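You operate a simulated robot arm through the tools that you are given. There is no shell and no other tool. Be economical: measure what you need, move in short steps, check, and stop when the job is done.

You are at the controls of a simulated robot arm. One attempt, no reset.

JOB
Sponge off the rack slime and the ledge grime with soap.
Fine: soap the orange sponge on the soap bar first and put it back on its spot. What is to be rubbed or washed off counts as gone when no trace of it is left.

It is judged by the outcome, as a careful person would: the job done as asked, and still so three seconds after it is handed in. It fails if anything else is knocked over, pushed out of place, dropped, spilled or broken.

ROBOT AND FRAMES
A 6-joint arm with a two-finger parallel gripper on a trunk, on a base that drives. Base frame: it is fixed to the floor where the robot stands at the start and does not move with it; the origin is under the middle of the robot, x ahead of it, y to its left, z up. Lengths are in mm, angles in degrees, forces in N, time in s.
With the tool pointing down near the work surface it reaches from about 200 to 840 mm from the robot's upright axis, wherever it stands. Its first joint turns from -166.0 to 166.0 degrees. Places, roughly: cold bath lever [900, 1200, 800]; hot bath lever [1000, 1300, 700]; ledge grime [1100, 1200, 900]; plug knob [1200, 1400, 900]; rack slime [700, -100, 600]; shower switch [1000, 1100, 900]; soap bar [600, -300, 600]. Payload 3.91 kg.
Tool frame: the origin (TCP) lies between the finger pads and is the grasp point; the fingertips stand 30 mm ahead of it; z points along the fingers, y is the line along which they close. The gripper opens to 110 mm. The fingers are 20 mm wide and 10 mm thick; the gripper's body (48 by 112 mm) begins 55 mm behind the TCP.
Orientation is that of the tool frame in the base frame, as a unit quaternion [x, y, z, w]. With the fingers straight down and closing along the base's y, the tool's x points along the base's -x, its y along +y and its z along -z.

CONTROLS
- The arm moves only by the tool move_arm. Its argument "moves" is a list of rows, each an object of numbers (a shift or turn left out is 0, a gripper value left out holds the last): "x", "y", "z": the shift along the base's x, y, z in mm; "wx", "wy", "wz": the turn, a rotation vector about the base's x, y, z in degrees; "hand": the gripper command, from -1 (shut) to 1 (fully open), values between in proportion. In form: [{"x": .., "y": .., "z": .., "wx": .., "wy": .., "wz": .., "hand": ..}, ...]. A call has 1 to 20 rows; each row is the pose to reach, as a shift and turn from the pose commanded when the call began. A row lasts 0.2 s, in which the tool goes at most 50 mm and 8.6 degrees; a call with a longer step from one row to the next is refused whole, and so is a gripper value outside its range. A pose out of reach is approached as far as the arm can. The call stops where the force on the tool passes 90 N (or 10 N more than at its start, if that is more) or the arm is blocked; 0.2 s more then pass. The fingers move at their own pace (about 108 mm/s each) and stop on an object; they squeeze with about 23 N. The grip force told is the motor's: it shows also when the fingers shut on nothing. Time passes only in rows, and 0.2 s behind the last, so rows that repeat a pose let the fingers close. The reply holds the time, the measured pose of the TCP, the force on the tool along the base axes, the opening and the grip force, in the units named above and with some noise, with the torque about the TCP (base axes, N m) and any sound that the robot's microphone picked up.
- Cameras (640 x 400 px; columns grow to the right, rows downward): "scene" is now at [-98.2, -24.8, 1348.2]; the picture's right is [-0.30, -0.95, -0.00], its down [-0.67, 0.21, -0.71] and it looks along [0.68, -0.21, -0.70] (base axes); focal length 268 px, centre (320, 200). "wrist" rides on the gripper at [77, 7, -115] in the tool frame; the picture's right is [-0.09, 1.00, 0.00], its down [-0.80, -0.07, -0.59] and it looks along [-0.59, -0.05, 0.80] (tool axes); focal length 270 px, centre (320, 200). There is no depth. A picture from a camera that has moved, and an enlarged one, comes with that camera's place and axes in the base frame and with its lens.
- camera(camera): a new picture of that camera. It takes no simulated time.
- lift_body(by): slides the trunk up (or, below 0, down) by that many mm; the arm and the scene camera ride with it, the base frame stays. It gives what a move gives, with no picture.
- steer(legs): drives the robot by 1 to 6 legs, each [ahead, left, turn to the left] in mm, mm and degrees, along the robot's own axes; the way and the turn of a leg run together, so that a leg with both is an arc; at most 1500 mm and 180 degrees a leg. The arm and the cameras ride along, it lands a little off, and it stops where it bumps. It gives what a move gives.
- head_to(pan, tilt): turns the head with the scene camera to pan (to the left, within 86 degrees either way) and tilt (down, from -29 to 69), counted from straight ahead of the robot. It gives what a move gives.
- zoom(camera, box): a new picture of the part [left, top, right, bottom] of that camera's present view, enlarged. It takes no simulated time.
- finish_job(): hands the job in; it is judged then, once.

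Work in short steps. Places have to be worked out from the pictures, the camera data and where the tool is seen: move nearer, look again, correct. Check each grasp and each placing, and mend what went wrong. You have 120 turns and 78 pictures in all, those below and enlarged ones among them. Open the gripper and draw the arm clear of the work before you hand the job in, unless the task says otherwise; then end with one line.

The tools are called as name(argument=value, ...) on one line, values as JSON. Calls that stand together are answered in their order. move_arm: Moves the arm, as the interface text tells. Its arguments: {"type":"object","properties":{"moves":{"type":"array"}},"required":["moves"]} The other tools are called the same way: lift_body (by) slides the trunk up or down; steer (legs) drives the base; head_to (pan, tilt) turns the head that bears the scene camera; camera (camera) takes a picture; zoom (camera, box) takes an enlarged picture of a part of a camera's view; finish_job () hands the job in.

At the start:

```text
time_s: 0.0
position: [423.8, 40.1, 916.7]
tcp_rot: [0.0, 1.0, 0.0, 0.0]
wrist_force: [-0.2, -0.6, -0.1]
torque: [0.01, 0.03, 0.04]
width: 109.8
finger_force: 0.0
trunk travel left (down, up): [-300.0, 240.0]
robot x, y, heading: [-3.2, 0.3, -0.2]
head pan, tilt: [-17.3, 44.9]
```

scene: 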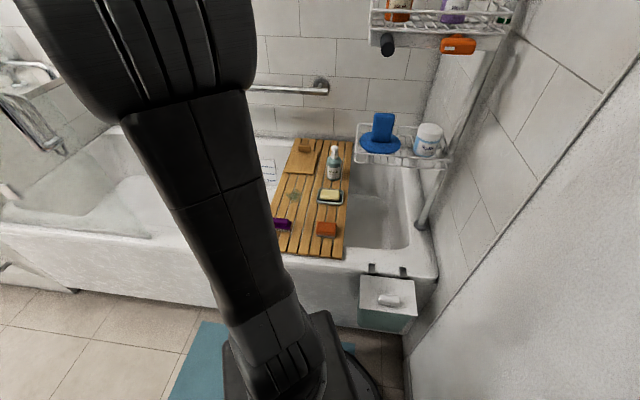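
wrist: 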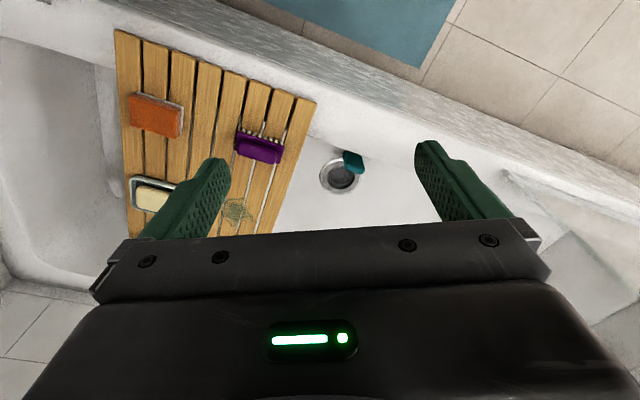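

The wrist view shows the orange sponge near (470,-230), the soap near (627,-304) and the slime near (680,-150). I'll zoom in on both to check.

zoom(camera="wrist", box=[90, 60, 350, 240])

zoom(camera="scene", box=[240, 100, 480, 280])

head_to(pan=45, tilt=20)

camera(camera="scene")

```text
2.22 times, centred on (220, 150) of wrist
camera zoom: at [346.4, 46.9, 1029.6], right [0.09, 1.0, 0.0], down [0.8, -0.07, 0.6], along [0.59, -0.05, -0.8], focal length 601 px, centre (542, 311)
```

zoom: 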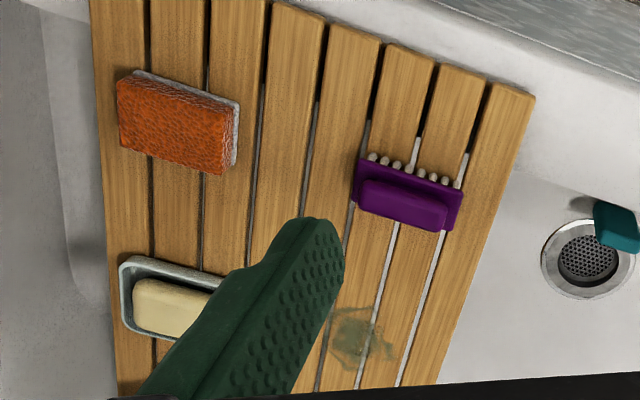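

```text
2.22 times, centred on (360, 190) of scene
camera zoom: at [-98.2, -24.8, 1348.2], right [-0.3, -0.95, 0.0], down [-0.67, 0.21, -0.71], along [0.68, -0.21, -0.7], focal length 596 px, centre (231, 222)
```

zoom: 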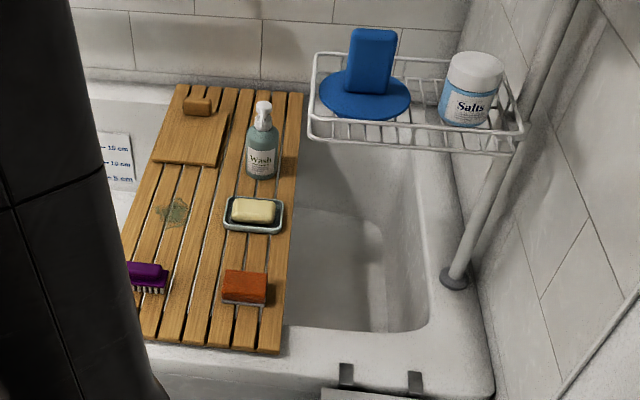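

```text
time_s: 1.3
position: [424.5, 41.1, 915.7]
tcp_rot: [0.0, 1.0, -0.001, -0.001]
wrist_force: [0.7, -0.5, 0.8]
torque: [-0.01, 0.03, -0.01]
width: 109.9
finger_force: 0.1
trunk travel left (down, up): [-300.0, 240.0]
robot x, y, heading: [1.1, -1.3, -0.0]
head pan, tilt: [45.0, 20.0]
```

```text
73 pictures are left
camera scene: at [-110.2, 65.2, 1386.7], right [0.71, -0.71, 0.0], down [-0.24, -0.24, -0.94], along [0.67, 0.66, -0.34], focal length 268 px, centre (320, 200)
```

scene: 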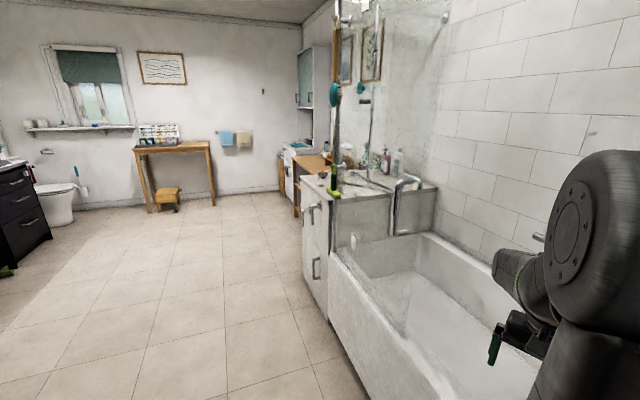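

The ledge is at the far (left) end of the tub. I'll enlarge that area.

zoom(camera="scene", box=[290, 120, 450, 240])

```text
3.33 times, centred on (370, 180) of scene
camera zoom: at [-110.2, 65.2, 1386.7], right [0.71, -0.71, 0.0], down [-0.24, -0.24, -0.94], along [0.67, 0.66, -0.34], focal length 893 px, centre (153, 267)
```

zoom: 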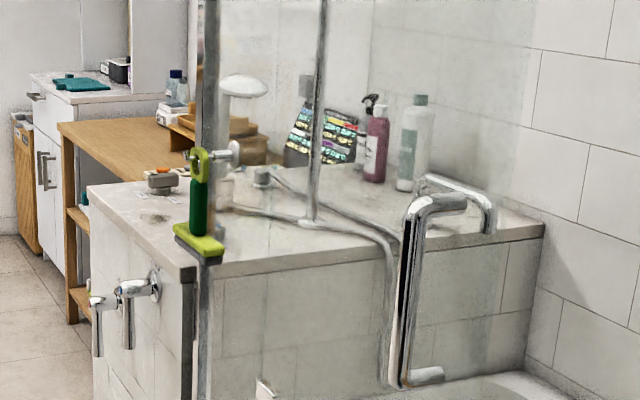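

The ledge grime looks to be on the ledge near the squeegee. I'll deal with the sponge first: bring the gripper above it, yawed -18° to match the rack, and look again.

move_arm(moves=[{"x": 8, "y": -45, "z": -10, "wz": -4}, {"x": 15, "y": -90, "z": -20, "wz": -8}, {"x": 22, "y": -135, "z": -35, "wz": -12}, {"x": 30, "y": -178, "z": -50, "wz": -16}, {"x": 38, "y": -220, "z": -70, "wz": -18}, {"x": 44, "y": -260, "z": -90, "wz": -18}, {"x": 44, "y": -260, "z": -130, "wz": -18}, {"x": 44, "y": -260, "z": -130, "wz": -18}])

camera(camera="wrist")

head_to(pan=-25, tilt=50)

camera(camera="scene")

```text
time_s: 3.1
position: [470.5, -219.4, 787.3]
tcp_rot: [0.157, 0.988, 0.0, -0.001]
wrist_force: [0.4, -1.2, -0.5]
torque: [-0.02, 0.01, -0.03]
width: 109.9
finger_force: 0.0
trunk travel left (down, up): [-300.0, 240.0]
robot x, y, heading: [-0.1, -2.1, -0.2]
head pan, tilt: [45.0, 20.0]
```

```text
71 pictures are left
camera wrist: at [399.5, -190.4, 900.1], right [0.39, 0.92, 0.0], down [0.74, -0.32, 0.59], along [0.55, -0.23, -0.8], focal length 270 px, centre (320, 200)
```

wrist: 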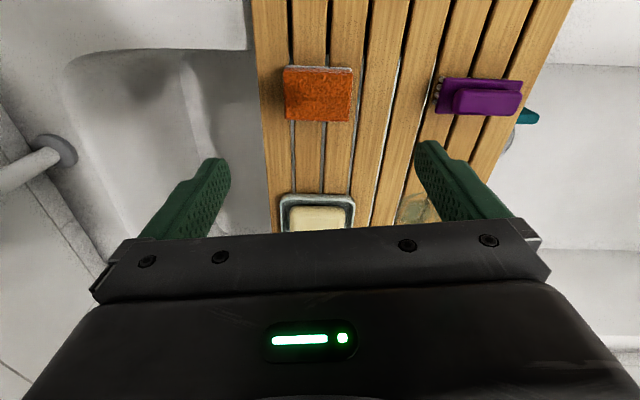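

```text
time_s: 4.5
position: [469.8, -220.2, 786.9]
tcp_rot: [0.156, 0.988, -0.001, -0.001]
wrist_force: [0.2, -0.5, 0.6]
torque: [0.02, 0.0, -0.01]
width: 109.9
finger_force: 0.1
trunk travel left (down, up): [-300.0, 240.0]
robot x, y, heading: [1.9, 3.9, -0.1]
head pan, tilt: [-25.0, 50.0]
```

```text
70 pictures are left
camera scene: at [-106.0, -33.2, 1341.2], right [-0.42, -0.91, 0.0], down [-0.69, 0.32, -0.65], along [0.59, -0.27, -0.76], focal length 268 px, centre (320, 200)
```

scene: 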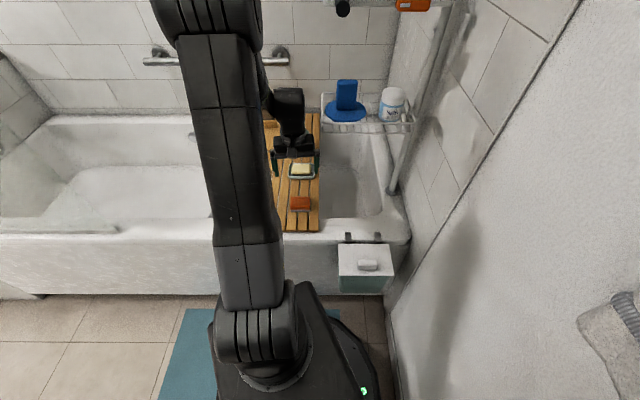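

The two views put the sponge top's centre at about (468,-218,621). I'll zoom in to judge its thickness.

zoom(camera="scene", box=[264, 140, 344, 240])

zoom(camera="wrist", box=[240, 30, 560, 240])

```text
4.00 times, centred on (304, 190) of scene
camera zoom: at [-106.0, -33.2, 1341.2], right [-0.42, -0.91, 0.0], down [-0.69, 0.32, -0.65], along [0.59, -0.27, -0.76], focal length 1072 px, centre (384, 240)
```

zoom: 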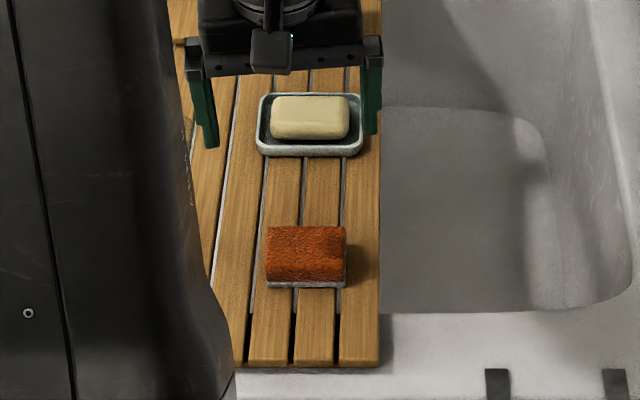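

```text
1.90 times, centred on (400, 135) of wrist
camera zoom: at [399.4, -190.2, 900.4], right [0.39, 0.92, 0.0], down [0.74, -0.32, 0.59], along [0.55, -0.23, -0.8], focal length 515 px, centre (168, 324)
```

zoom: 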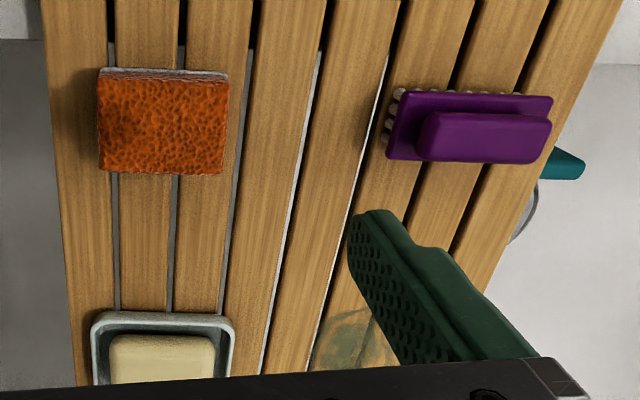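

The sponge is about 70×45×30 mm and yawed about -25°. I'll turn the last 7° and come down until the fingertips are about 13 mm above the rack.

move_arm(moves=[{"x": -1, "y": 1, "z": -35, "wz": -7}, {"x": -1, "y": 1, "z": -75, "wz": -7}, {"x": -1, "y": 1, "z": -110, "wz": -7}, {"x": -1, "y": 1, "z": -135, "wz": -7}, {"x": -1, "y": 1, "z": -135, "wz": -7}])

camera(camera="wrist")

```text
time_s: 5.7
position: [469.5, -218.1, 650.4]
tcp_rot: [0.217, 0.976, 0.001, -0.001]
wrist_force: [-0.6, -0.1, 0.2]
torque: [0.04, 0.02, 0.0]
width: 110.1
finger_force: 0.0
trunk travel left (down, up): [-300.0, 240.0]
robot x, y, heading: [1.2, -1.6, -0.1]
head pan, tilt: [-25.0, 50.0]
```

```text
67 pictures are left
camera wrist: at [402.7, -180.2, 763.9], right [0.5, 0.87, 0.0], down [0.7, -0.4, 0.59], along [0.51, -0.3, -0.8], focal length 270 px, centre (320, 200)
```

wrist: 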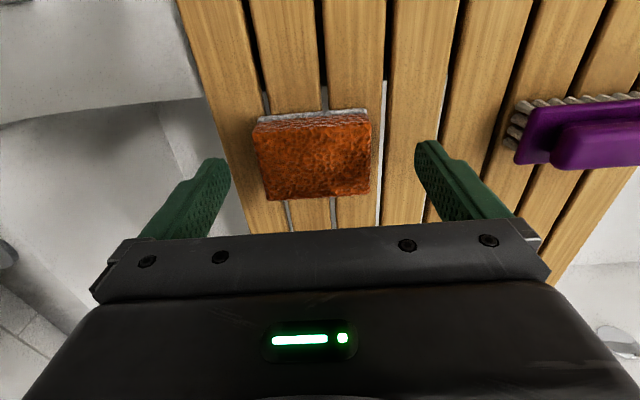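

The sponge sits centred between the fingers. I'll go down 16 mm and close.

move_arm(moves=[{"z": -8}, {"z": -16}, {"z": -16, "hand": 0.3}, {"z": -16, "hand": -1}, {"z": -16, "hand": -1}, {"z": -16, "hand": -1}, {"z": -16, "hand": -1}])

camera(camera="wrist")

```text
time_s: 7.3
position: [468.3, -217.7, 636.0]
tcp_rot: [0.216, 0.976, 0.0, 0.0]
wrist_force: [0.3, -0.3, 1.1]
torque: [-0.06, -0.01, 0.04]
width: 68.8
finger_force: 23.1
trunk travel left (down, up): [-300.0, 240.0]
robot x, y, heading: [-2.5, 4.1, 0.0]
head pan, tilt: [-25.0, 50.0]
```

```text
66 pictures are left
camera wrist: at [402.2, -180.5, 748.5], right [0.5, 0.87, 0.0], down [0.7, -0.4, 0.59], along [0.51, -0.3, -0.8], focal length 270 px, centre (320, 200)
```

wrist: 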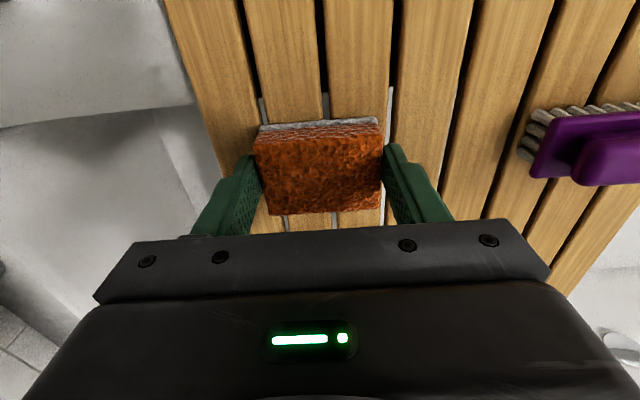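

The grasp is firm at 68.8 mm. I'll lift and carry the sponge to just above the soap.

move_arm(moves=[{"z": 20}, {"z": 50}, {"x": 40, "y": -18, "z": 60}, {"x": 80, "y": -36, "z": 60}, {"x": 110, "y": -50, "z": 60}, {"x": 110, "y": -50, "z": 60}])

camera(camera="wrist")

zoom(camera="scene", box=[254, 100, 344, 220])

```text
time_s: 8.7
position: [577.7, -270.9, 695.1]
tcp_rot: [0.216, 0.976, 0.0, -0.001]
wrist_force: [-0.1, 0.1, 0.3]
torque: [-0.01, -0.01, 0.02]
width: 68.6
finger_force: 22.5
trunk travel left (down, up): [-300.0, 240.0]
robot x, y, heading: [-0.6, 0.9, -0.2]
head pan, tilt: [-25.0, 50.0]
```

```text
65 pictures are left
camera wrist: at [511.7, -232.9, 808.3], right [0.5, 0.87, 0.0], down [0.7, -0.4, 0.59], along [0.51, -0.3, -0.81], focal length 270 px, centre (320, 200)
```

wrist: 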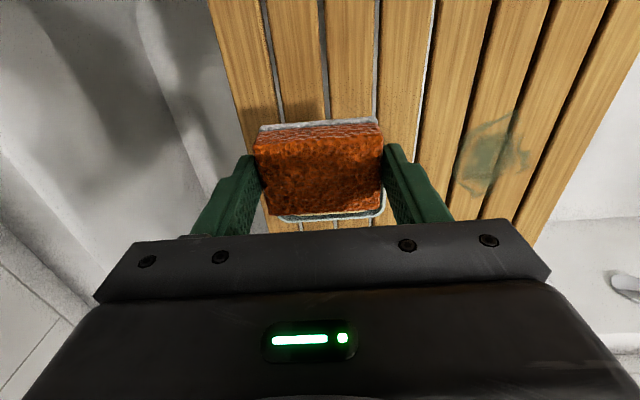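

```text
3.33 times, centred on (299, 160) of scene
camera zoom: at [-105.9, -33.3, 1341.2], right [-0.42, -0.91, 0.0], down [-0.69, 0.32, -0.64], along [0.58, -0.27, -0.76], focal length 893 px, centre (390, 333)
```

zoom: 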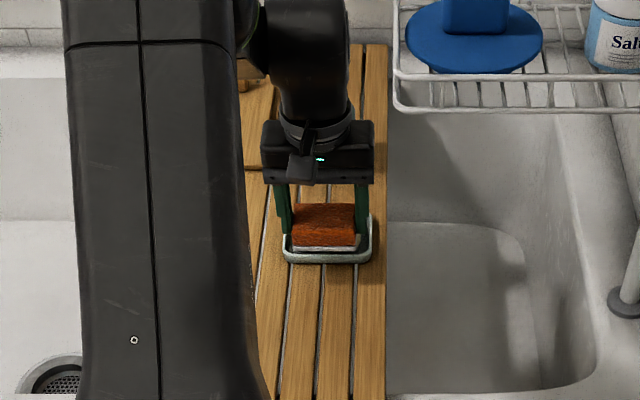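

The slime spans roughly (650–721, -184 to -127). The soap is near (637,-292), so I'll move over it and down close, watching the force.

move_arm(moves=[{"x": 30, "y": -10}, {"x": 60, "y": -21}, {"x": 60, "y": -21, "z": -15}, {"x": 60, "y": -21, "z": -25}, {"x": 60, "y": -21, "z": -30}, {"x": 60, "y": -21, "z": -30}])

zoom(camera="scene", box=[264, 120, 344, 220])

zoom(camera="wrist", box=[200, 80, 440, 240])

```text
time_s: 10.1
position: [638.9, -289.2, 665.6]
tcp_rot: [0.216, 0.976, 0.0, -0.001]
wrist_force: [-0.1, 0.8, -0.8]
torque: [0.0, 0.0, 0.0]
width: 68.3
finger_force: 22.8
trunk travel left (down, up): [-300.0, 240.0]
robot x, y, heading: [1.7, 2.3, 0.0]
head pan, tilt: [-25.0, 50.0]
```

```text
4.00 times, centred on (304, 170) of scene
camera zoom: at [-105.9, -33.3, 1341.1], right [-0.42, -0.91, 0.0], down [-0.69, 0.32, -0.64], along [0.58, -0.27, -0.76], focal length 1072 px, centre (384, 320)
```

zoom: 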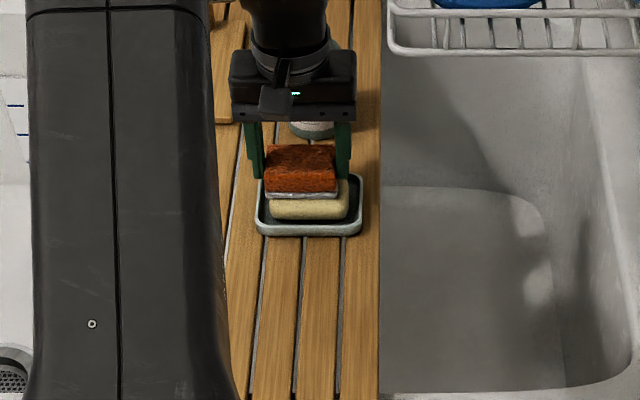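

```text
2.50 times, centred on (320, 160) of wrist
camera zoom: at [572.1, -251.4, 777.9], right [0.5, 0.87, 0.0], down [0.7, -0.4, 0.59], along [0.51, -0.3, -0.8], focal length 676 px, centre (320, 300)
```

zoom: 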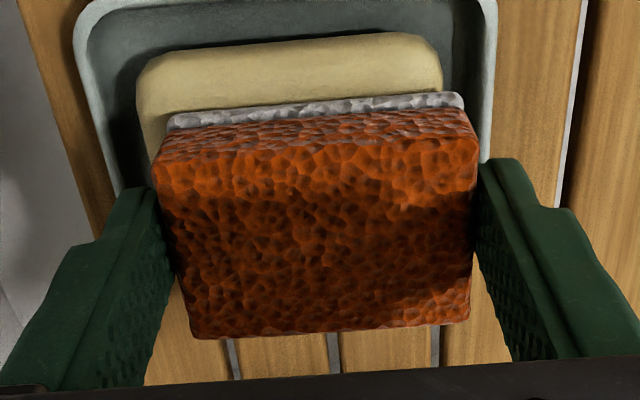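

The sponge sits about 14 mm too far forward and 7 mm too far left of the soap. I'll correct that and lower until contact.

move_arm(moves=[{"x": -14, "y": 0}, {"x": -14, "y": 0, "z": -4}, {"x": -14, "y": 0, "z": -7}, {"x": -14, "y": 0, "z": -10}, {"x": -14, "y": 0, "z": -10}])

```text
time_s: 11.3
position: [624.5, -289.9, 656.9]
tcp_rot: [0.216, 0.976, 0.0, 0.003]
wrist_force: [6.2, -3.7, 31.3]
torque: [-0.1, -0.14, 0.01]
width: 69.1
finger_force: 22.1
trunk travel left (down, up): [-300.0, 240.0]
robot x, y, heading: [2.1, -0.3, -0.1]
head pan, tilt: [-25.0, 50.0]
```

Contact at about 31 N. I'll ease off to a lighter pressure and rub with small strokes so the dish doesn't shift.

move_arm(moves=[{"z": 2}, {"x": 7, "y": -3, "z": 2}, {"x": 0, "y": 0, "z": 2}, {"x": -7, "y": 3, "z": 2}, {"x": 0, "y": 0, "z": 2}, {"x": 7, "y": -3, "z": 2}, {"x": -7, "y": 3, "z": 2}, {"x": 7, "y": -3, "z": 2}, {"x": -7, "y": 3, "z": 2}, {"z": 2}])

zoom(camera="scene", box=[264, 120, 344, 220])

```text
time_s: 13.5
position: [621.7, -286.5, 656.5]
tcp_rot: [0.217, 0.976, 0.0, -0.002]
wrist_force: [-7.5, 2.1, 10.3]
torque: [0.06, 0.19, -0.04]
width: 68.7
finger_force: 23.0
trunk travel left (down, up): [-300.0, 240.0]
robot x, y, heading: [-1.7, 1.6, 0.1]
head pan, tilt: [-25.0, 50.0]
```

```text
4.00 times, centred on (304, 170) of scene
camera zoom: at [-107.5, -32.6, 1341.0], right [-0.42, -0.91, 0.0], down [-0.69, 0.32, -0.65], along [0.59, -0.27, -0.76], focal length 1072 px, centre (384, 320)
```

zoom: 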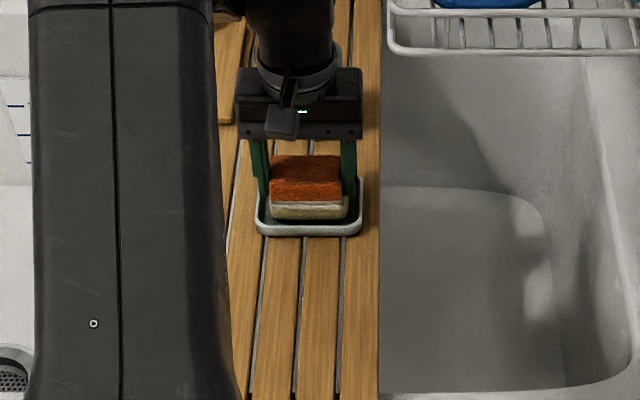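

The dish hasn't moved. I'll lift the sponge and move it over the slime.

move_arm(moves=[{"z": 20}, {"z": 50}, {"x": 10, "y": 35, "z": 50}, {"x": 25, "y": 75, "z": 50}, {"x": 40, "y": 105, "z": 50}, {"x": 40, "y": 105, "z": 50}])

camera(camera="wrist")

zoom(camera="scene", box=[224, 100, 344, 220])

```text
time_s: 14.9
position: [665.7, -184.9, 706.1]
tcp_rot: [0.216, 0.976, -0.001, -0.001]
wrist_force: [0.6, 0.0, -0.3]
torque: [-0.02, 0.04, -0.02]
width: 68.8
finger_force: 23.4
trunk travel left (down, up): [-300.0, 240.0]
robot x, y, heading: [0.0, 1.5, -0.2]
head pan, tilt: [-25.0, 50.0]
```

```text
60 pictures are left
camera wrist: at [599.9, -147.1, 820.1], right [0.5, 0.87, 0.0], down [0.7, -0.4, 0.59], along [0.51, -0.3, -0.81], focal length 270 px, centre (320, 200)
```

wrist: 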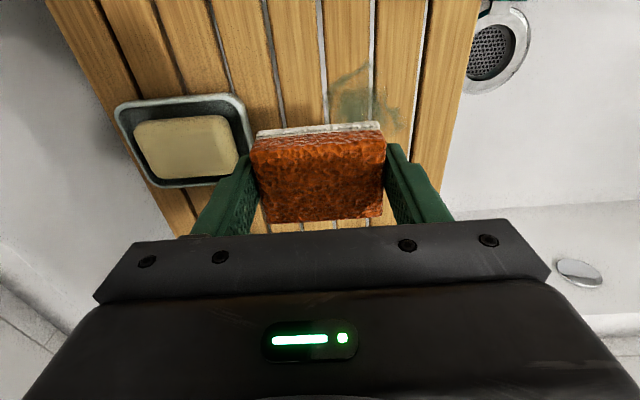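

```text
3.33 times, centred on (284, 160) of scene
camera zoom: at [-105.9, -33.0, 1341.2], right [-0.42, -0.91, 0.0], down [-0.69, 0.32, -0.65], along [0.58, -0.27, -0.76], focal length 893 px, centre (440, 333)
```

zoom: 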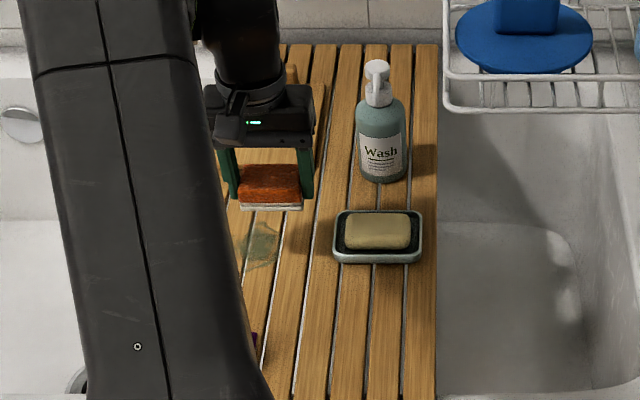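

The slime is centred near (682,-153). I'll move there and lower to rack contact.

move_arm(moves=[{"x": 16, "y": 32, "z": -10}, {"x": 16, "y": 32, "z": -45}, {"x": 16, "y": 32, "z": -62}, {"x": 16, "y": 32, "z": -68}, {"x": 16, "y": 32, "z": -71}, {"x": 16, "y": 32, "z": -71}])

```text
time_s: 16.3
position: [680.9, -153.0, 635.1]
tcp_rot: [0.216, 0.976, 0.0, 0.0]
wrist_force: [0.3, 0.5, 1.1]
torque: [-0.02, 0.0, 0.0]
width: 68.7
finger_force: 23.3
trunk travel left (down, up): [-300.0, 240.0]
robot x, y, heading: [2.0, -3.6, 0.2]
head pan, tilt: [-25.0, 50.0]
```

Just touching. I'll press a few mm more and rub along the rack and sideways.

move_arm(moves=[{"z": -4}, {"x": 18, "y": -8, "z": -4}, {"x": 36, "y": -16, "z": -4}, {"x": 18, "y": -8, "z": -4}, {"x": 0, "y": 0, "z": -4}, {"x": -18, "y": 8, "z": -4}, {"x": -36, "y": 16, "z": -4}, {"x": -18, "y": 8, "z": -4}, {"z": -4}, {"x": 18, "y": -8, "z": -4}, {"x": 36, "y": -16, "z": -4}, {"x": 18, "y": -8, "z": -4}, {"x": 0, "y": 0, "z": -4}, {"x": -18, "y": 8, "z": -4}, {"x": -36, "y": 16, "z": -4}, {"x": -18, "y": 8, "z": -4}, {"z": -4}])

camera(camera="wrist")

```text
time_s: 19.9
position: [680.6, -153.1, 632.0]
tcp_rot: [0.217, 0.976, 0.0, 0.0]
wrist_force: [0.2, 0.5, -0.4]
torque: [-0.01, -0.01, 0.01]
width: 68.6
finger_force: 22.8
trunk travel left (down, up): [-300.0, 240.0]
robot x, y, heading: [-2.1, -1.3, -0.1]
head pan, tilt: [-25.0, 50.0]
```

```text
58 pictures are left
camera wrist: at [614.6, -114.8, 745.8], right [0.5, 0.87, 0.0], down [0.7, -0.4, 0.59], along [0.51, -0.3, -0.81], focal length 270 px, centre (320, 200)
```

wrist: 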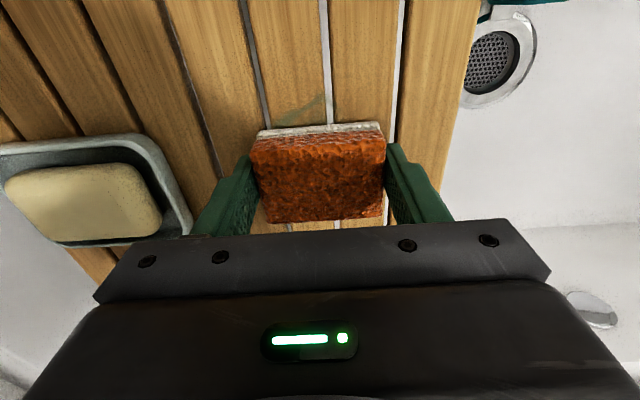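

Much of it is gone, though no force is felt. I'll lower in small steps to find contact.

move_arm(moves=[{"z": -2}, {"z": -4}, {"z": -4}])

```text
time_s: 20.7
position: [679.2, -152.2, 628.1]
tcp_rot: [0.217, 0.976, 0.0, 0.0]
wrist_force: [0.2, 0.1, 0.2]
torque: [-0.02, -0.02, 0.01]
width: 68.7
finger_force: 23.0
trunk travel left (down, up): [-300.0, 240.0]
robot x, y, heading: [0.3, 2.1, 0.0]
head pan, tilt: [-25.0, 50.0]
```

move_arm(moves=[{"z": -1.5}, {"z": -3}, {"z": -3}])

zoom(camera="wrist", box=[200, 80, 440, 240])

zoom(camera="scene", box=[234, 110, 314, 190])

```text
time_s: 21.5
position: [681.5, -152.4, 627.6]
tcp_rot: [0.217, 0.976, 0.0, 0.001]
wrist_force: [-3.3, 2.0, 19.3]
torque: [0.04, 0.25, -0.04]
width: 68.5
finger_force: 22.7
trunk travel left (down, up): [-300.0, 240.0]
robot x, y, heading: [0.2, -0.8, -0.1]
head pan, tilt: [-25.0, 50.0]
```

```text
2.50 times, centred on (320, 160) of wrist
camera zoom: at [613.9, -114.6, 740.4], right [0.5, 0.87, 0.0], down [0.69, -0.4, 0.6], along [0.52, -0.3, -0.8], focal length 676 px, centre (320, 300)
```

zoom: 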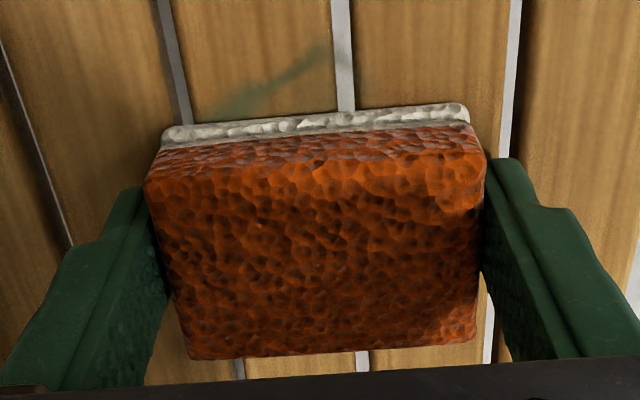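

```text
5.00 times, centred on (274, 150) of scene
camera zoom: at [-108.1, -32.7, 1341.2], right [-0.42, -0.91, 0.0], down [-0.69, 0.32, -0.65], along [0.59, -0.27, -0.76], focal length 1340 px, centre (550, 450)
```

zoom: 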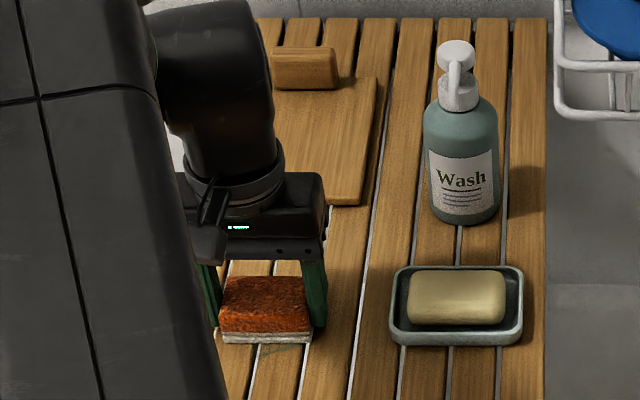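

Contact now, at about 19 N. There's leftover slime on the near side, so I'll rub toward the robot and slightly to -y, then over the whole patch.

move_arm(moves=[{"x": -18, "y": 8}, {"x": -36, "y": 16}, {"x": -50, "y": 22}, {"x": -36, "y": 16}, {"x": -18, "y": 8}, {"x": -6, "y": -13}, {"x": -24, "y": -5}, {"x": -42, "y": 3}, {"x": -56, "y": 9}, {"x": -40, "y": 2}, {"x": -22, "y": -6}, {"x": -6, "y": -13}, {"x": 14, "y": -21}, {"x": 32, "y": -29}, {"x": 38, "y": -15}, {"x": 44, "y": -1}, {"x": 24, "y": 6}, {"x": 4, "y": 12}, {"x": -16, "y": 20}, {"x": -34, "y": 28}])

move_arm(moves=[{"z": 20}, {"z": 60}, {"x": -20, "y": 9, "z": 80}, {"x": -20, "y": 9, "z": 80}])

camera(camera="wrist")

zoom(camera="scene", box=[234, 110, 334, 210])

```text
time_s: 25.7
position: [648.4, -124.4, 626.4]
tcp_rot: [0.217, 0.976, 0.001, 0.0]
wrist_force: [13.4, -3.7, 21.1]
torque: [-0.23, -0.55, 0.01]
width: 68.7
finger_force: 23.1
trunk travel left (down, up): [-300.0, 240.0]
robot x, y, heading: [-0.2, -1.6, 0.2]
head pan, tilt: [-25.0, 50.0]
```

```text
time_s: 26.7
position: [628.1, -116.7, 705.4]
tcp_rot: [0.218, 0.976, 0.0, -0.001]
wrist_force: [0.0, 0.3, 0.0]
torque: [0.0, -0.04, -0.01]
width: 68.7
finger_force: 23.1
trunk travel left (down, up): [-300.0, 240.0]
robot x, y, heading: [2.2, -3.1, -0.1]
head pan, tilt: [-25.0, 50.0]
```

```text
55 pictures are left
camera wrist: at [560.7, -78.5, 818.7], right [0.5, 0.87, 0.0], down [0.7, -0.4, 0.59], along [0.51, -0.3, -0.81], focal length 270 px, centre (320, 200)
```

wrist: 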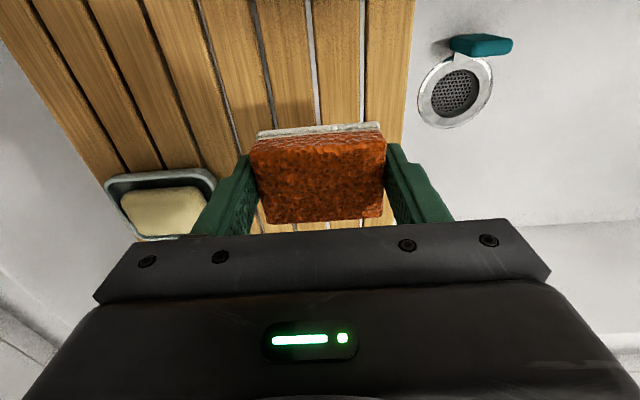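

```text
4.00 times, centred on (284, 160) of scene
camera zoom: at [-106.3, -33.1, 1341.1], right [-0.42, -0.91, 0.0], down [-0.69, 0.32, -0.65], along [0.59, -0.27, -0.76], focal length 1072 px, centre (464, 360)
```

zoom: 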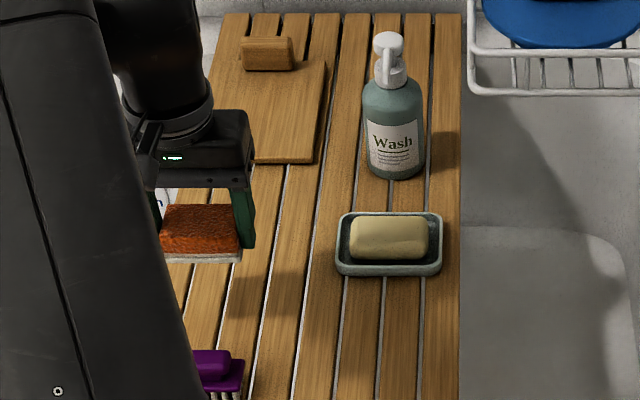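

The visible part is clean. I'll shift aside for an unobstructed view of the slime spot.

move_arm(moves=[{"x": 30, "y": 25, "z": 20}, {"x": 60, "y": 50, "z": 40}, {"x": 80, "y": 60, "z": 40}, {"x": 80, "y": 60, "z": 40}])

zoom(camera="wrist", box=[80, 0, 400, 200])

```text
time_s: 27.7
position: [707.0, -57.6, 745.5]
tcp_rot: [0.216, 0.976, 0.001, -0.001]
wrist_force: [0.3, -0.3, -0.1]
torque: [0.01, 0.02, 0.03]
width: 68.7
finger_force: 23.3
trunk travel left (down, up): [-300.0, 240.0]
robot x, y, heading: [0.1, -2.6, -0.0]
head pan, tilt: [-25.0, 50.0]
```

```text
2.00 times, centred on (240, 100) of wrist
camera zoom: at [640.2, -18.9, 859.6], right [0.5, 0.87, 0.0], down [0.7, -0.4, 0.59], along [0.51, -0.3, -0.81], focal length 541 px, centre (480, 400)
```

zoom: 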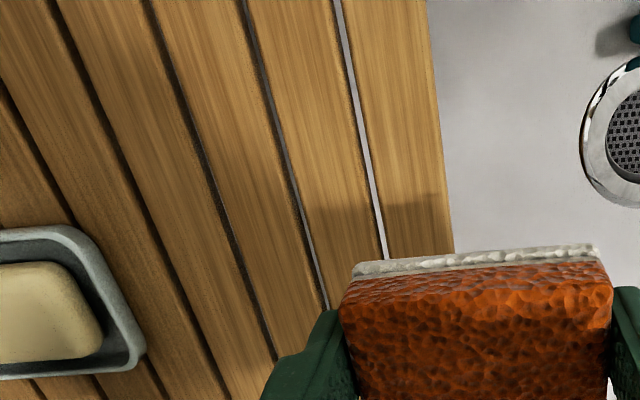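

Clean where it's visible. I'll retract the arm to a driving pose and check the whole rack with the scene camera.

move_arm(moves=[{"x": -30, "y": 20, "z": 40}, {"x": -65, "y": 40, "z": 70}, {"x": -105, "y": 60, "z": 95}, {"x": -145, "y": 80, "z": 120}, {"x": -185, "y": 100, "z": 145}, {"x": -220, "y": 125, "z": 165}, {"x": -250, "y": 155, "z": 175}, {"x": -280, "y": 190, "z": 175}, {"x": -300, "y": 225, "z": 175}, {"x": -300, "y": 225, "z": 175}])

camera(camera="scene")

zoom(camera="scene", box=[204, 80, 344, 240])

```text
refused: row 1 steps farther than a row can; nothing moved
```

```text
52 pictures are left
camera scene: at [-105.8, -33.1, 1341.2], right [-0.42, -0.91, 0.0], down [-0.69, 0.32, -0.64], along [0.58, -0.27, -0.76], focal length 268 px, centre (320, 200)
```

scene: 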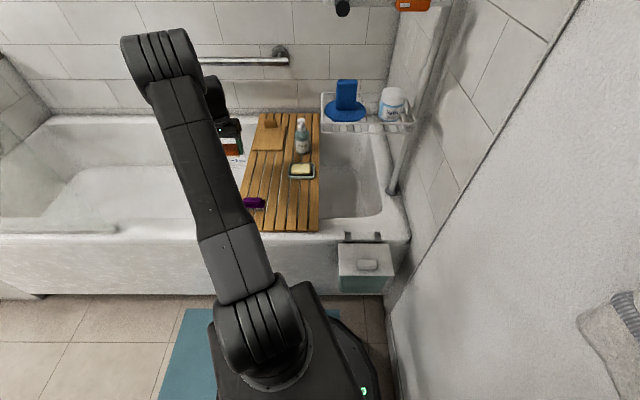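

```text
2.50 times, centred on (274, 160) of scene
camera zoom: at [-105.8, -33.1, 1341.2], right [-0.42, -0.91, 0.0], down [-0.69, 0.32, -0.64], along [0.58, -0.27, -0.76], focal length 670 px, centre (435, 300)
```

zoom: 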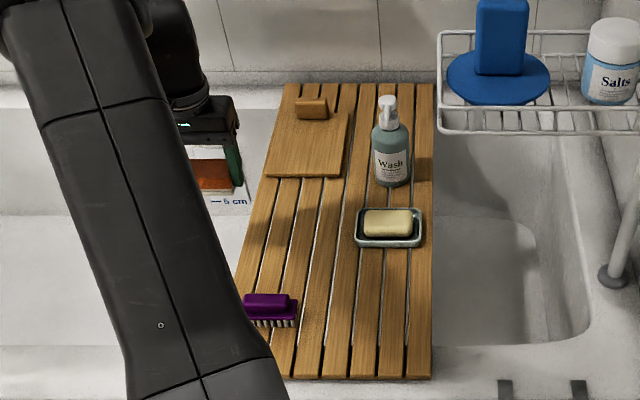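

The rack looks clean. One close-up of the slime spot, and then I'll retract with smaller steps.

zoom(camera="scene", box=[294, 150, 334, 190])

zoom(camera="scene", box=[240, 145, 300, 190])

move_arm(moves=[{"x": -25, "y": 15, "z": 35}, {"x": -55, "y": 30, "z": 65}, {"x": -90, "y": 45, "z": 90}, {"x": -125, "y": 62, "z": 115}, {"x": -160, "y": 80, "z": 140}, {"x": -195, "y": 102, "z": 160}, {"x": -225, "y": 130, "z": 172}, {"x": -255, "y": 160, "z": 175}, {"x": -280, "y": 195, "z": 175}, {"x": -300, "y": 225, "z": 175}, {"x": -300, "y": 225, "z": 175}])

head_to(pan=60, tilt=30)

camera(camera="scene")

```text
10.00 times, centred on (314, 170) of scene
camera zoom: at [-105.8, -33.1, 1341.2], right [-0.42, -0.91, 0.0], down [-0.69, 0.32, -0.64], along [0.58, -0.27, -0.76], focal length 2680 px, centre (380, 500)
```

zoom: 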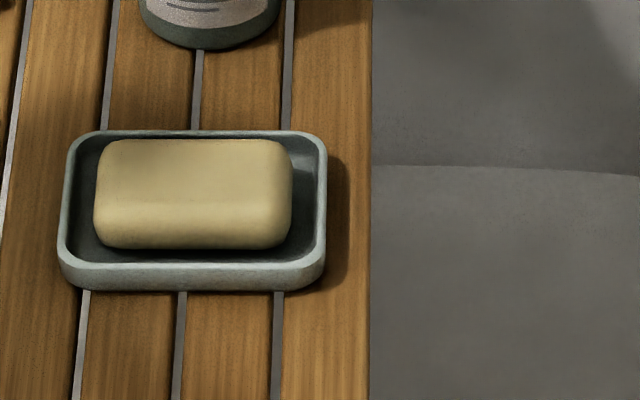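

```text
8.89 times, centred on (270, 168) of scene
camera zoom: at [-105.8, -33.1, 1341.2], right [-0.42, -0.91, 0.0], down [-0.69, 0.32, -0.64], along [0.58, -0.27, -0.76], focal length 2382 px, centre (764, 489)
```

zoom: 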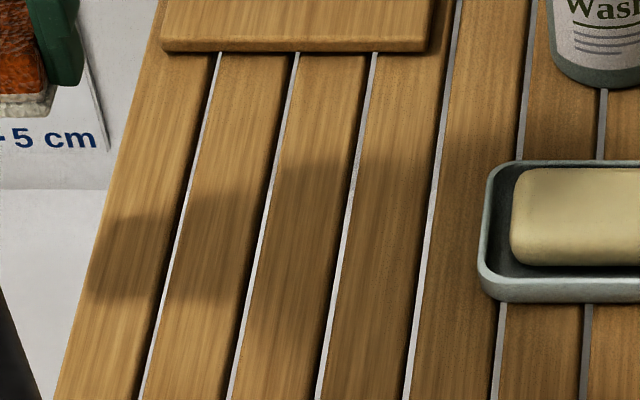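

```text
time_s: 30.1
position: [407.5, 168.7, 918.2]
tcp_rot: [0.217, 0.976, 0.0, -0.001]
wrist_force: [-0.4, -0.4, -0.6]
torque: [-0.02, -0.03, -0.01]
width: 68.7
finger_force: 23.2
trunk travel left (down, up): [-300.0, 240.0]
robot x, y, heading: [-1.6, -1.8, 0.2]
head pan, tilt: [-25.0, 50.0]
```

```text
time_s: 31.7
position: [407.7, 169.0, 917.3]
tcp_rot: [0.216, 0.976, 0.0, -0.001]
wrist_force: [-0.3, -0.1, -0.4]
torque: [0.02, -0.02, 0.03]
width: 68.7
finger_force: 23.1
trunk travel left (down, up): [-300.0, 240.0]
robot x, y, heading: [2.3, -0.5, -0.2]
head pan, tilt: [60.0, 30.0]
```

```text
48 pictures are left
camera scene: at [-130.7, 77.8, 1370.6], right [0.87, -0.5, 0.0], down [-0.25, -0.43, -0.87], along [0.44, 0.75, -0.5], focal length 268 px, centre (320, 200)
```

scene: 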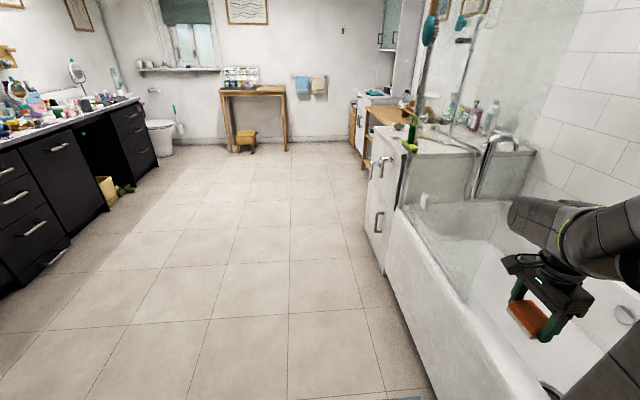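

The rack slime is gone. I'll drive parallel to the tub toward the ledge, turn to face it, and look.

steer(legs=[[300, 1200, 0], [0, 0, -25]])

head_to(pan=-10, tilt=35)

camera(camera="scene")

```text
time_s: 34.0
position: [430.9, 360.9, 916.9]
tcp_rot: [0.221, 0.975, 0.0, -0.001]
wrist_force: [-0.5, -0.4, -0.2]
torque: [0.07, 0.01, 0.01]
width: 68.6
finger_force: 23.6
trunk travel left (down, up): [-300.0, 240.0]
robot x, y, heading: [22.8, 193.9, -0.5]
head pan, tilt: [60.0, 30.0]
stopped in leg 1: the robot was blocked; the commanded pose is now the measured one
```

```text
time_s: 35.5
position: [434.1, 363.6, 917.2]
tcp_rot: [0.219, 0.976, 0.0, -0.002]
wrist_force: [0.3, -0.3, 0.7]
torque: [0.01, 0.02, 0.01]
width: 69.0
finger_force: 23.2
trunk travel left (down, up): [-300.0, 240.0]
robot x, y, heading: [24.6, 198.5, -0.4]
head pan, tilt: [-10.0, 35.0]
```

```text
47 pictures are left
camera scene: at [-64.9, 183.5, 1363.2], right [-0.18, -0.98, 0.0], down [-0.56, 0.1, -0.82], along [0.81, -0.15, -0.57], focal length 268 px, centre (320, 200)
```

scene: 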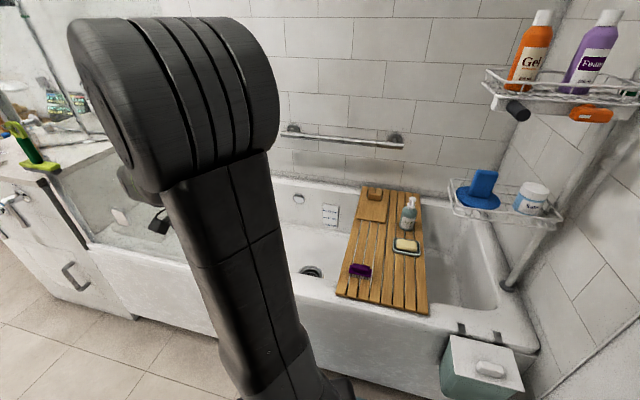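

The drive was blocked early. I'll look down around the base to see why.

head_to(pan=60, tilt=65)

camera(camera="scene")

head_to(pan=0, tilt=69)

camera(camera="scene")

```text
time_s: 36.9
position: [434.1, 363.9, 917.3]
tcp_rot: [0.22, 0.975, 0.0, -0.002]
wrist_force: [0.6, 0.0, 0.9]
torque: [0.01, 0.03, 0.0]
width: 68.4
finger_force: 22.8
trunk travel left (down, up): [-300.0, 240.0]
robot x, y, heading: [22.2, 197.4, -0.4]
head pan, tilt: [60.0, 65.0]
```

```text
46 pictures are left
camera scene: at [-120.6, 251.8, 1323.1], right [0.86, -0.51, 0.0], down [-0.46, -0.78, -0.42], along [0.22, 0.36, -0.91], focal length 268 px, centre (320, 200)
```

scene: 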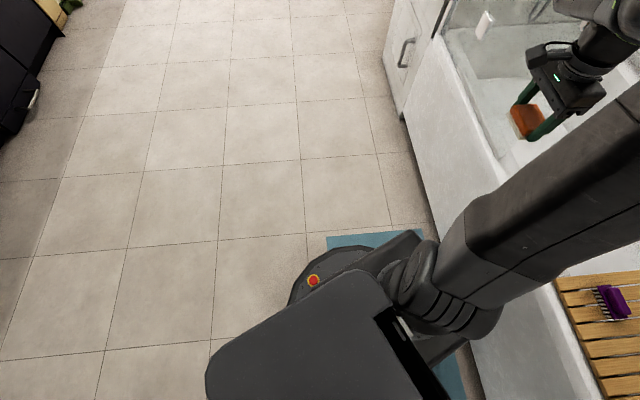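

```text
time_s: 38.2
position: [434.6, 363.7, 918.1]
tcp_rot: [0.219, 0.976, -0.001, -0.002]
wrist_force: [0.0, -0.1, -0.2]
torque: [0.01, 0.02, 0.0]
width: 68.8
finger_force: 23.3
trunk travel left (down, up): [-300.0, 240.0]
robot x, y, heading: [23.4, 199.5, -0.2]
head pan, tilt: [0.0, 68.8]
```

```text
45 pictures are left
camera scene: at [-95.5, 199.0, 1319.4], right [-0.01, -1.0, 0.0], down [-0.93, 0.01, -0.36], along [0.36, 0.0, -0.93], focal length 268 px, centre (320, 200)
```

scene: 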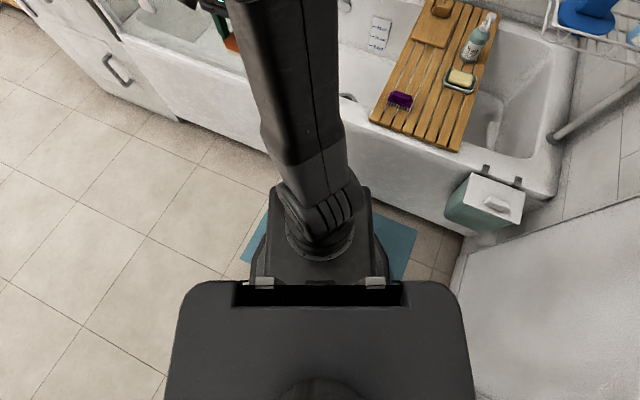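

Nothing obvious at the sides; the front is probably too near the tub. I'll back off 150 mm and then go left.

steer(legs=[[-150, 0, 0], [0, 400, 0]])

```text
time_s: 41.6
position: [289.7, 762.3, 916.6]
tcp_rot: [0.222, 0.975, 0.0, -0.002]
wrist_force: [-0.2, -0.6, -0.5]
torque: [-0.02, 0.0, -0.01]
width: 68.8
finger_force: 23.4
trunk travel left (down, up): [-300.0, 240.0]
robot x, y, heading: [-124.2, 598.0, -0.6]
head pan, tilt: [0.0, 68.8]
```

That worked. I'll look at the ledge area from here.

head_to(pan=25, tilt=25)

camera(camera="scene")

```text
time_s: 42.7
position: [288.2, 763.5, 915.2]
tcp_rot: [0.223, 0.975, -0.001, -0.002]
wrist_force: [-0.8, -1.1, -0.4]
torque: [0.03, -0.01, -0.04]
width: 68.5
finger_force: 23.0
trunk travel left (down, up): [-300.0, 240.0]
robot x, y, heading: [-122.9, 603.8, -0.9]
head pan, tilt: [25.0, 25.0]
```

```text
44 pictures are left
camera scene: at [-210.9, 639.2, 1378.4], right [0.41, -0.91, 0.0], down [-0.39, -0.17, -0.91], along [0.83, 0.37, -0.42], focal length 268 px, centre (320, 200)
```

scene: 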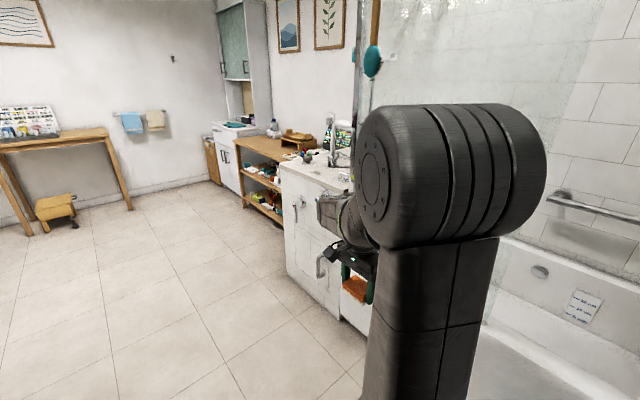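

I'll turn to face the ledge and drive parallel to the tub, staying well clear.

steer(legs=[[0, 0, -25], [80, 780, 0]])

head_to(pan=-5, tilt=35)

camera(camera="scene")

```text
time_s: 48.2
position: [727.2, 1252.1, 916.1]
tcp_rot: [0.426, 0.905, 0.001, -0.003]
wrist_force: [0.0, 0.5, 0.0]
torque: [0.0, 0.02, -0.02]
width: 69.0
finger_force: 22.8
trunk travel left (down, up): [-300.0, 240.0]
robot x, y, heading: [283.7, 1272.0, -25.5]
head pan, tilt: [25.0, 25.0]
```

```text
time_s: 49.2
position: [728.3, 1252.8, 915.6]
tcp_rot: [0.425, 0.905, 0.0, -0.004]
wrist_force: [0.3, 0.3, 0.1]
torque: [-0.02, 0.03, -0.05]
width: 68.8
finger_force: 22.7
trunk travel left (down, up): [-300.0, 240.0]
robot x, y, heading: [283.7, 1280.1, -25.4]
head pan, tilt: [-5.0, 35.0]
```

```text
43 pictures are left
camera scene: at [205.4, 1304.8, 1362.7], right [-0.51, -0.86, 0.0], down [-0.49, 0.29, -0.82], along [0.71, -0.41, -0.57], focal length 268 px, centre (320, 200)
```

scene: 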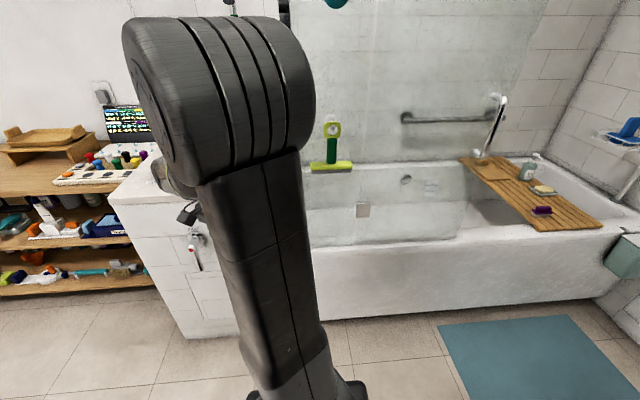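

The arm hides the ledge, so I'll use the wrist camera.

camera(camera="wrist")

```text
42 pictures are left
camera wrist: at [684.5, 1315.6, 1030.1], right [0.82, 0.57, 0.0], down [0.46, -0.66, 0.59], along [0.33, -0.49, -0.81], focal length 270 px, centre (320, 200)
```

wrist: 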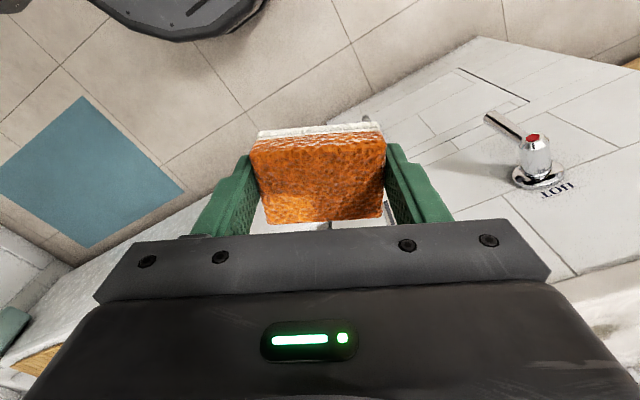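

I'll swing the arm to the robot's right so the scene camera gets a clear view of the ledge.

move_arm(moves=[{"x": -20, "y": -42}, {"x": -40, "y": -84}, {"x": -60, "y": -126}, {"x": -80, "y": -168}, {"x": -100, "y": -210}, {"x": -120, "y": -252}, {"x": -140, "y": -294}, {"x": -160, "y": -336}, {"x": -180, "y": -378}, {"x": -180, "y": -378}])

head_to(pan=8, tilt=32)

camera(camera="scene")

```text
time_s: 51.4
position: [546.7, 872.5, 918.8]
tcp_rot: [0.426, 0.905, 0.0, -0.003]
wrist_force: [-0.7, 0.5, -1.5]
torque: [0.01, 0.02, 0.0]
width: 68.7
finger_force: 23.1
trunk travel left (down, up): [-300.0, 240.0]
robot x, y, heading: [282.4, 1274.7, -25.4]
head pan, tilt: [-5.0, 35.0]
```

```text
time_s: 52.1
position: [546.4, 873.4, 918.8]
tcp_rot: [0.426, 0.905, 0.001, -0.004]
wrist_force: [0.3, -0.8, 0.3]
torque: [0.05, 0.04, 0.01]
width: 68.8
finger_force: 23.1
trunk travel left (down, up): [-300.0, 240.0]
robot x, y, heading: [284.1, 1277.9, -25.4]
head pan, tilt: [8.0, 32.0]
```

```text
41 pictures are left
camera scene: at [214.8, 1322.3, 1367.3], right [-0.3, -0.95, 0.0], down [-0.51, 0.16, -0.85], along [0.81, -0.25, -0.53], focal length 268 px, centre (320, 200)
```

scene: 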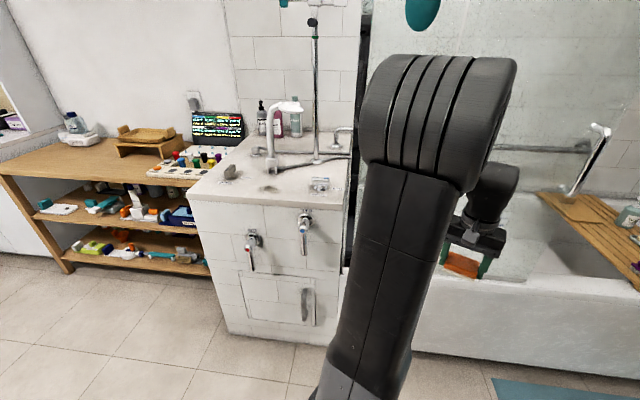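

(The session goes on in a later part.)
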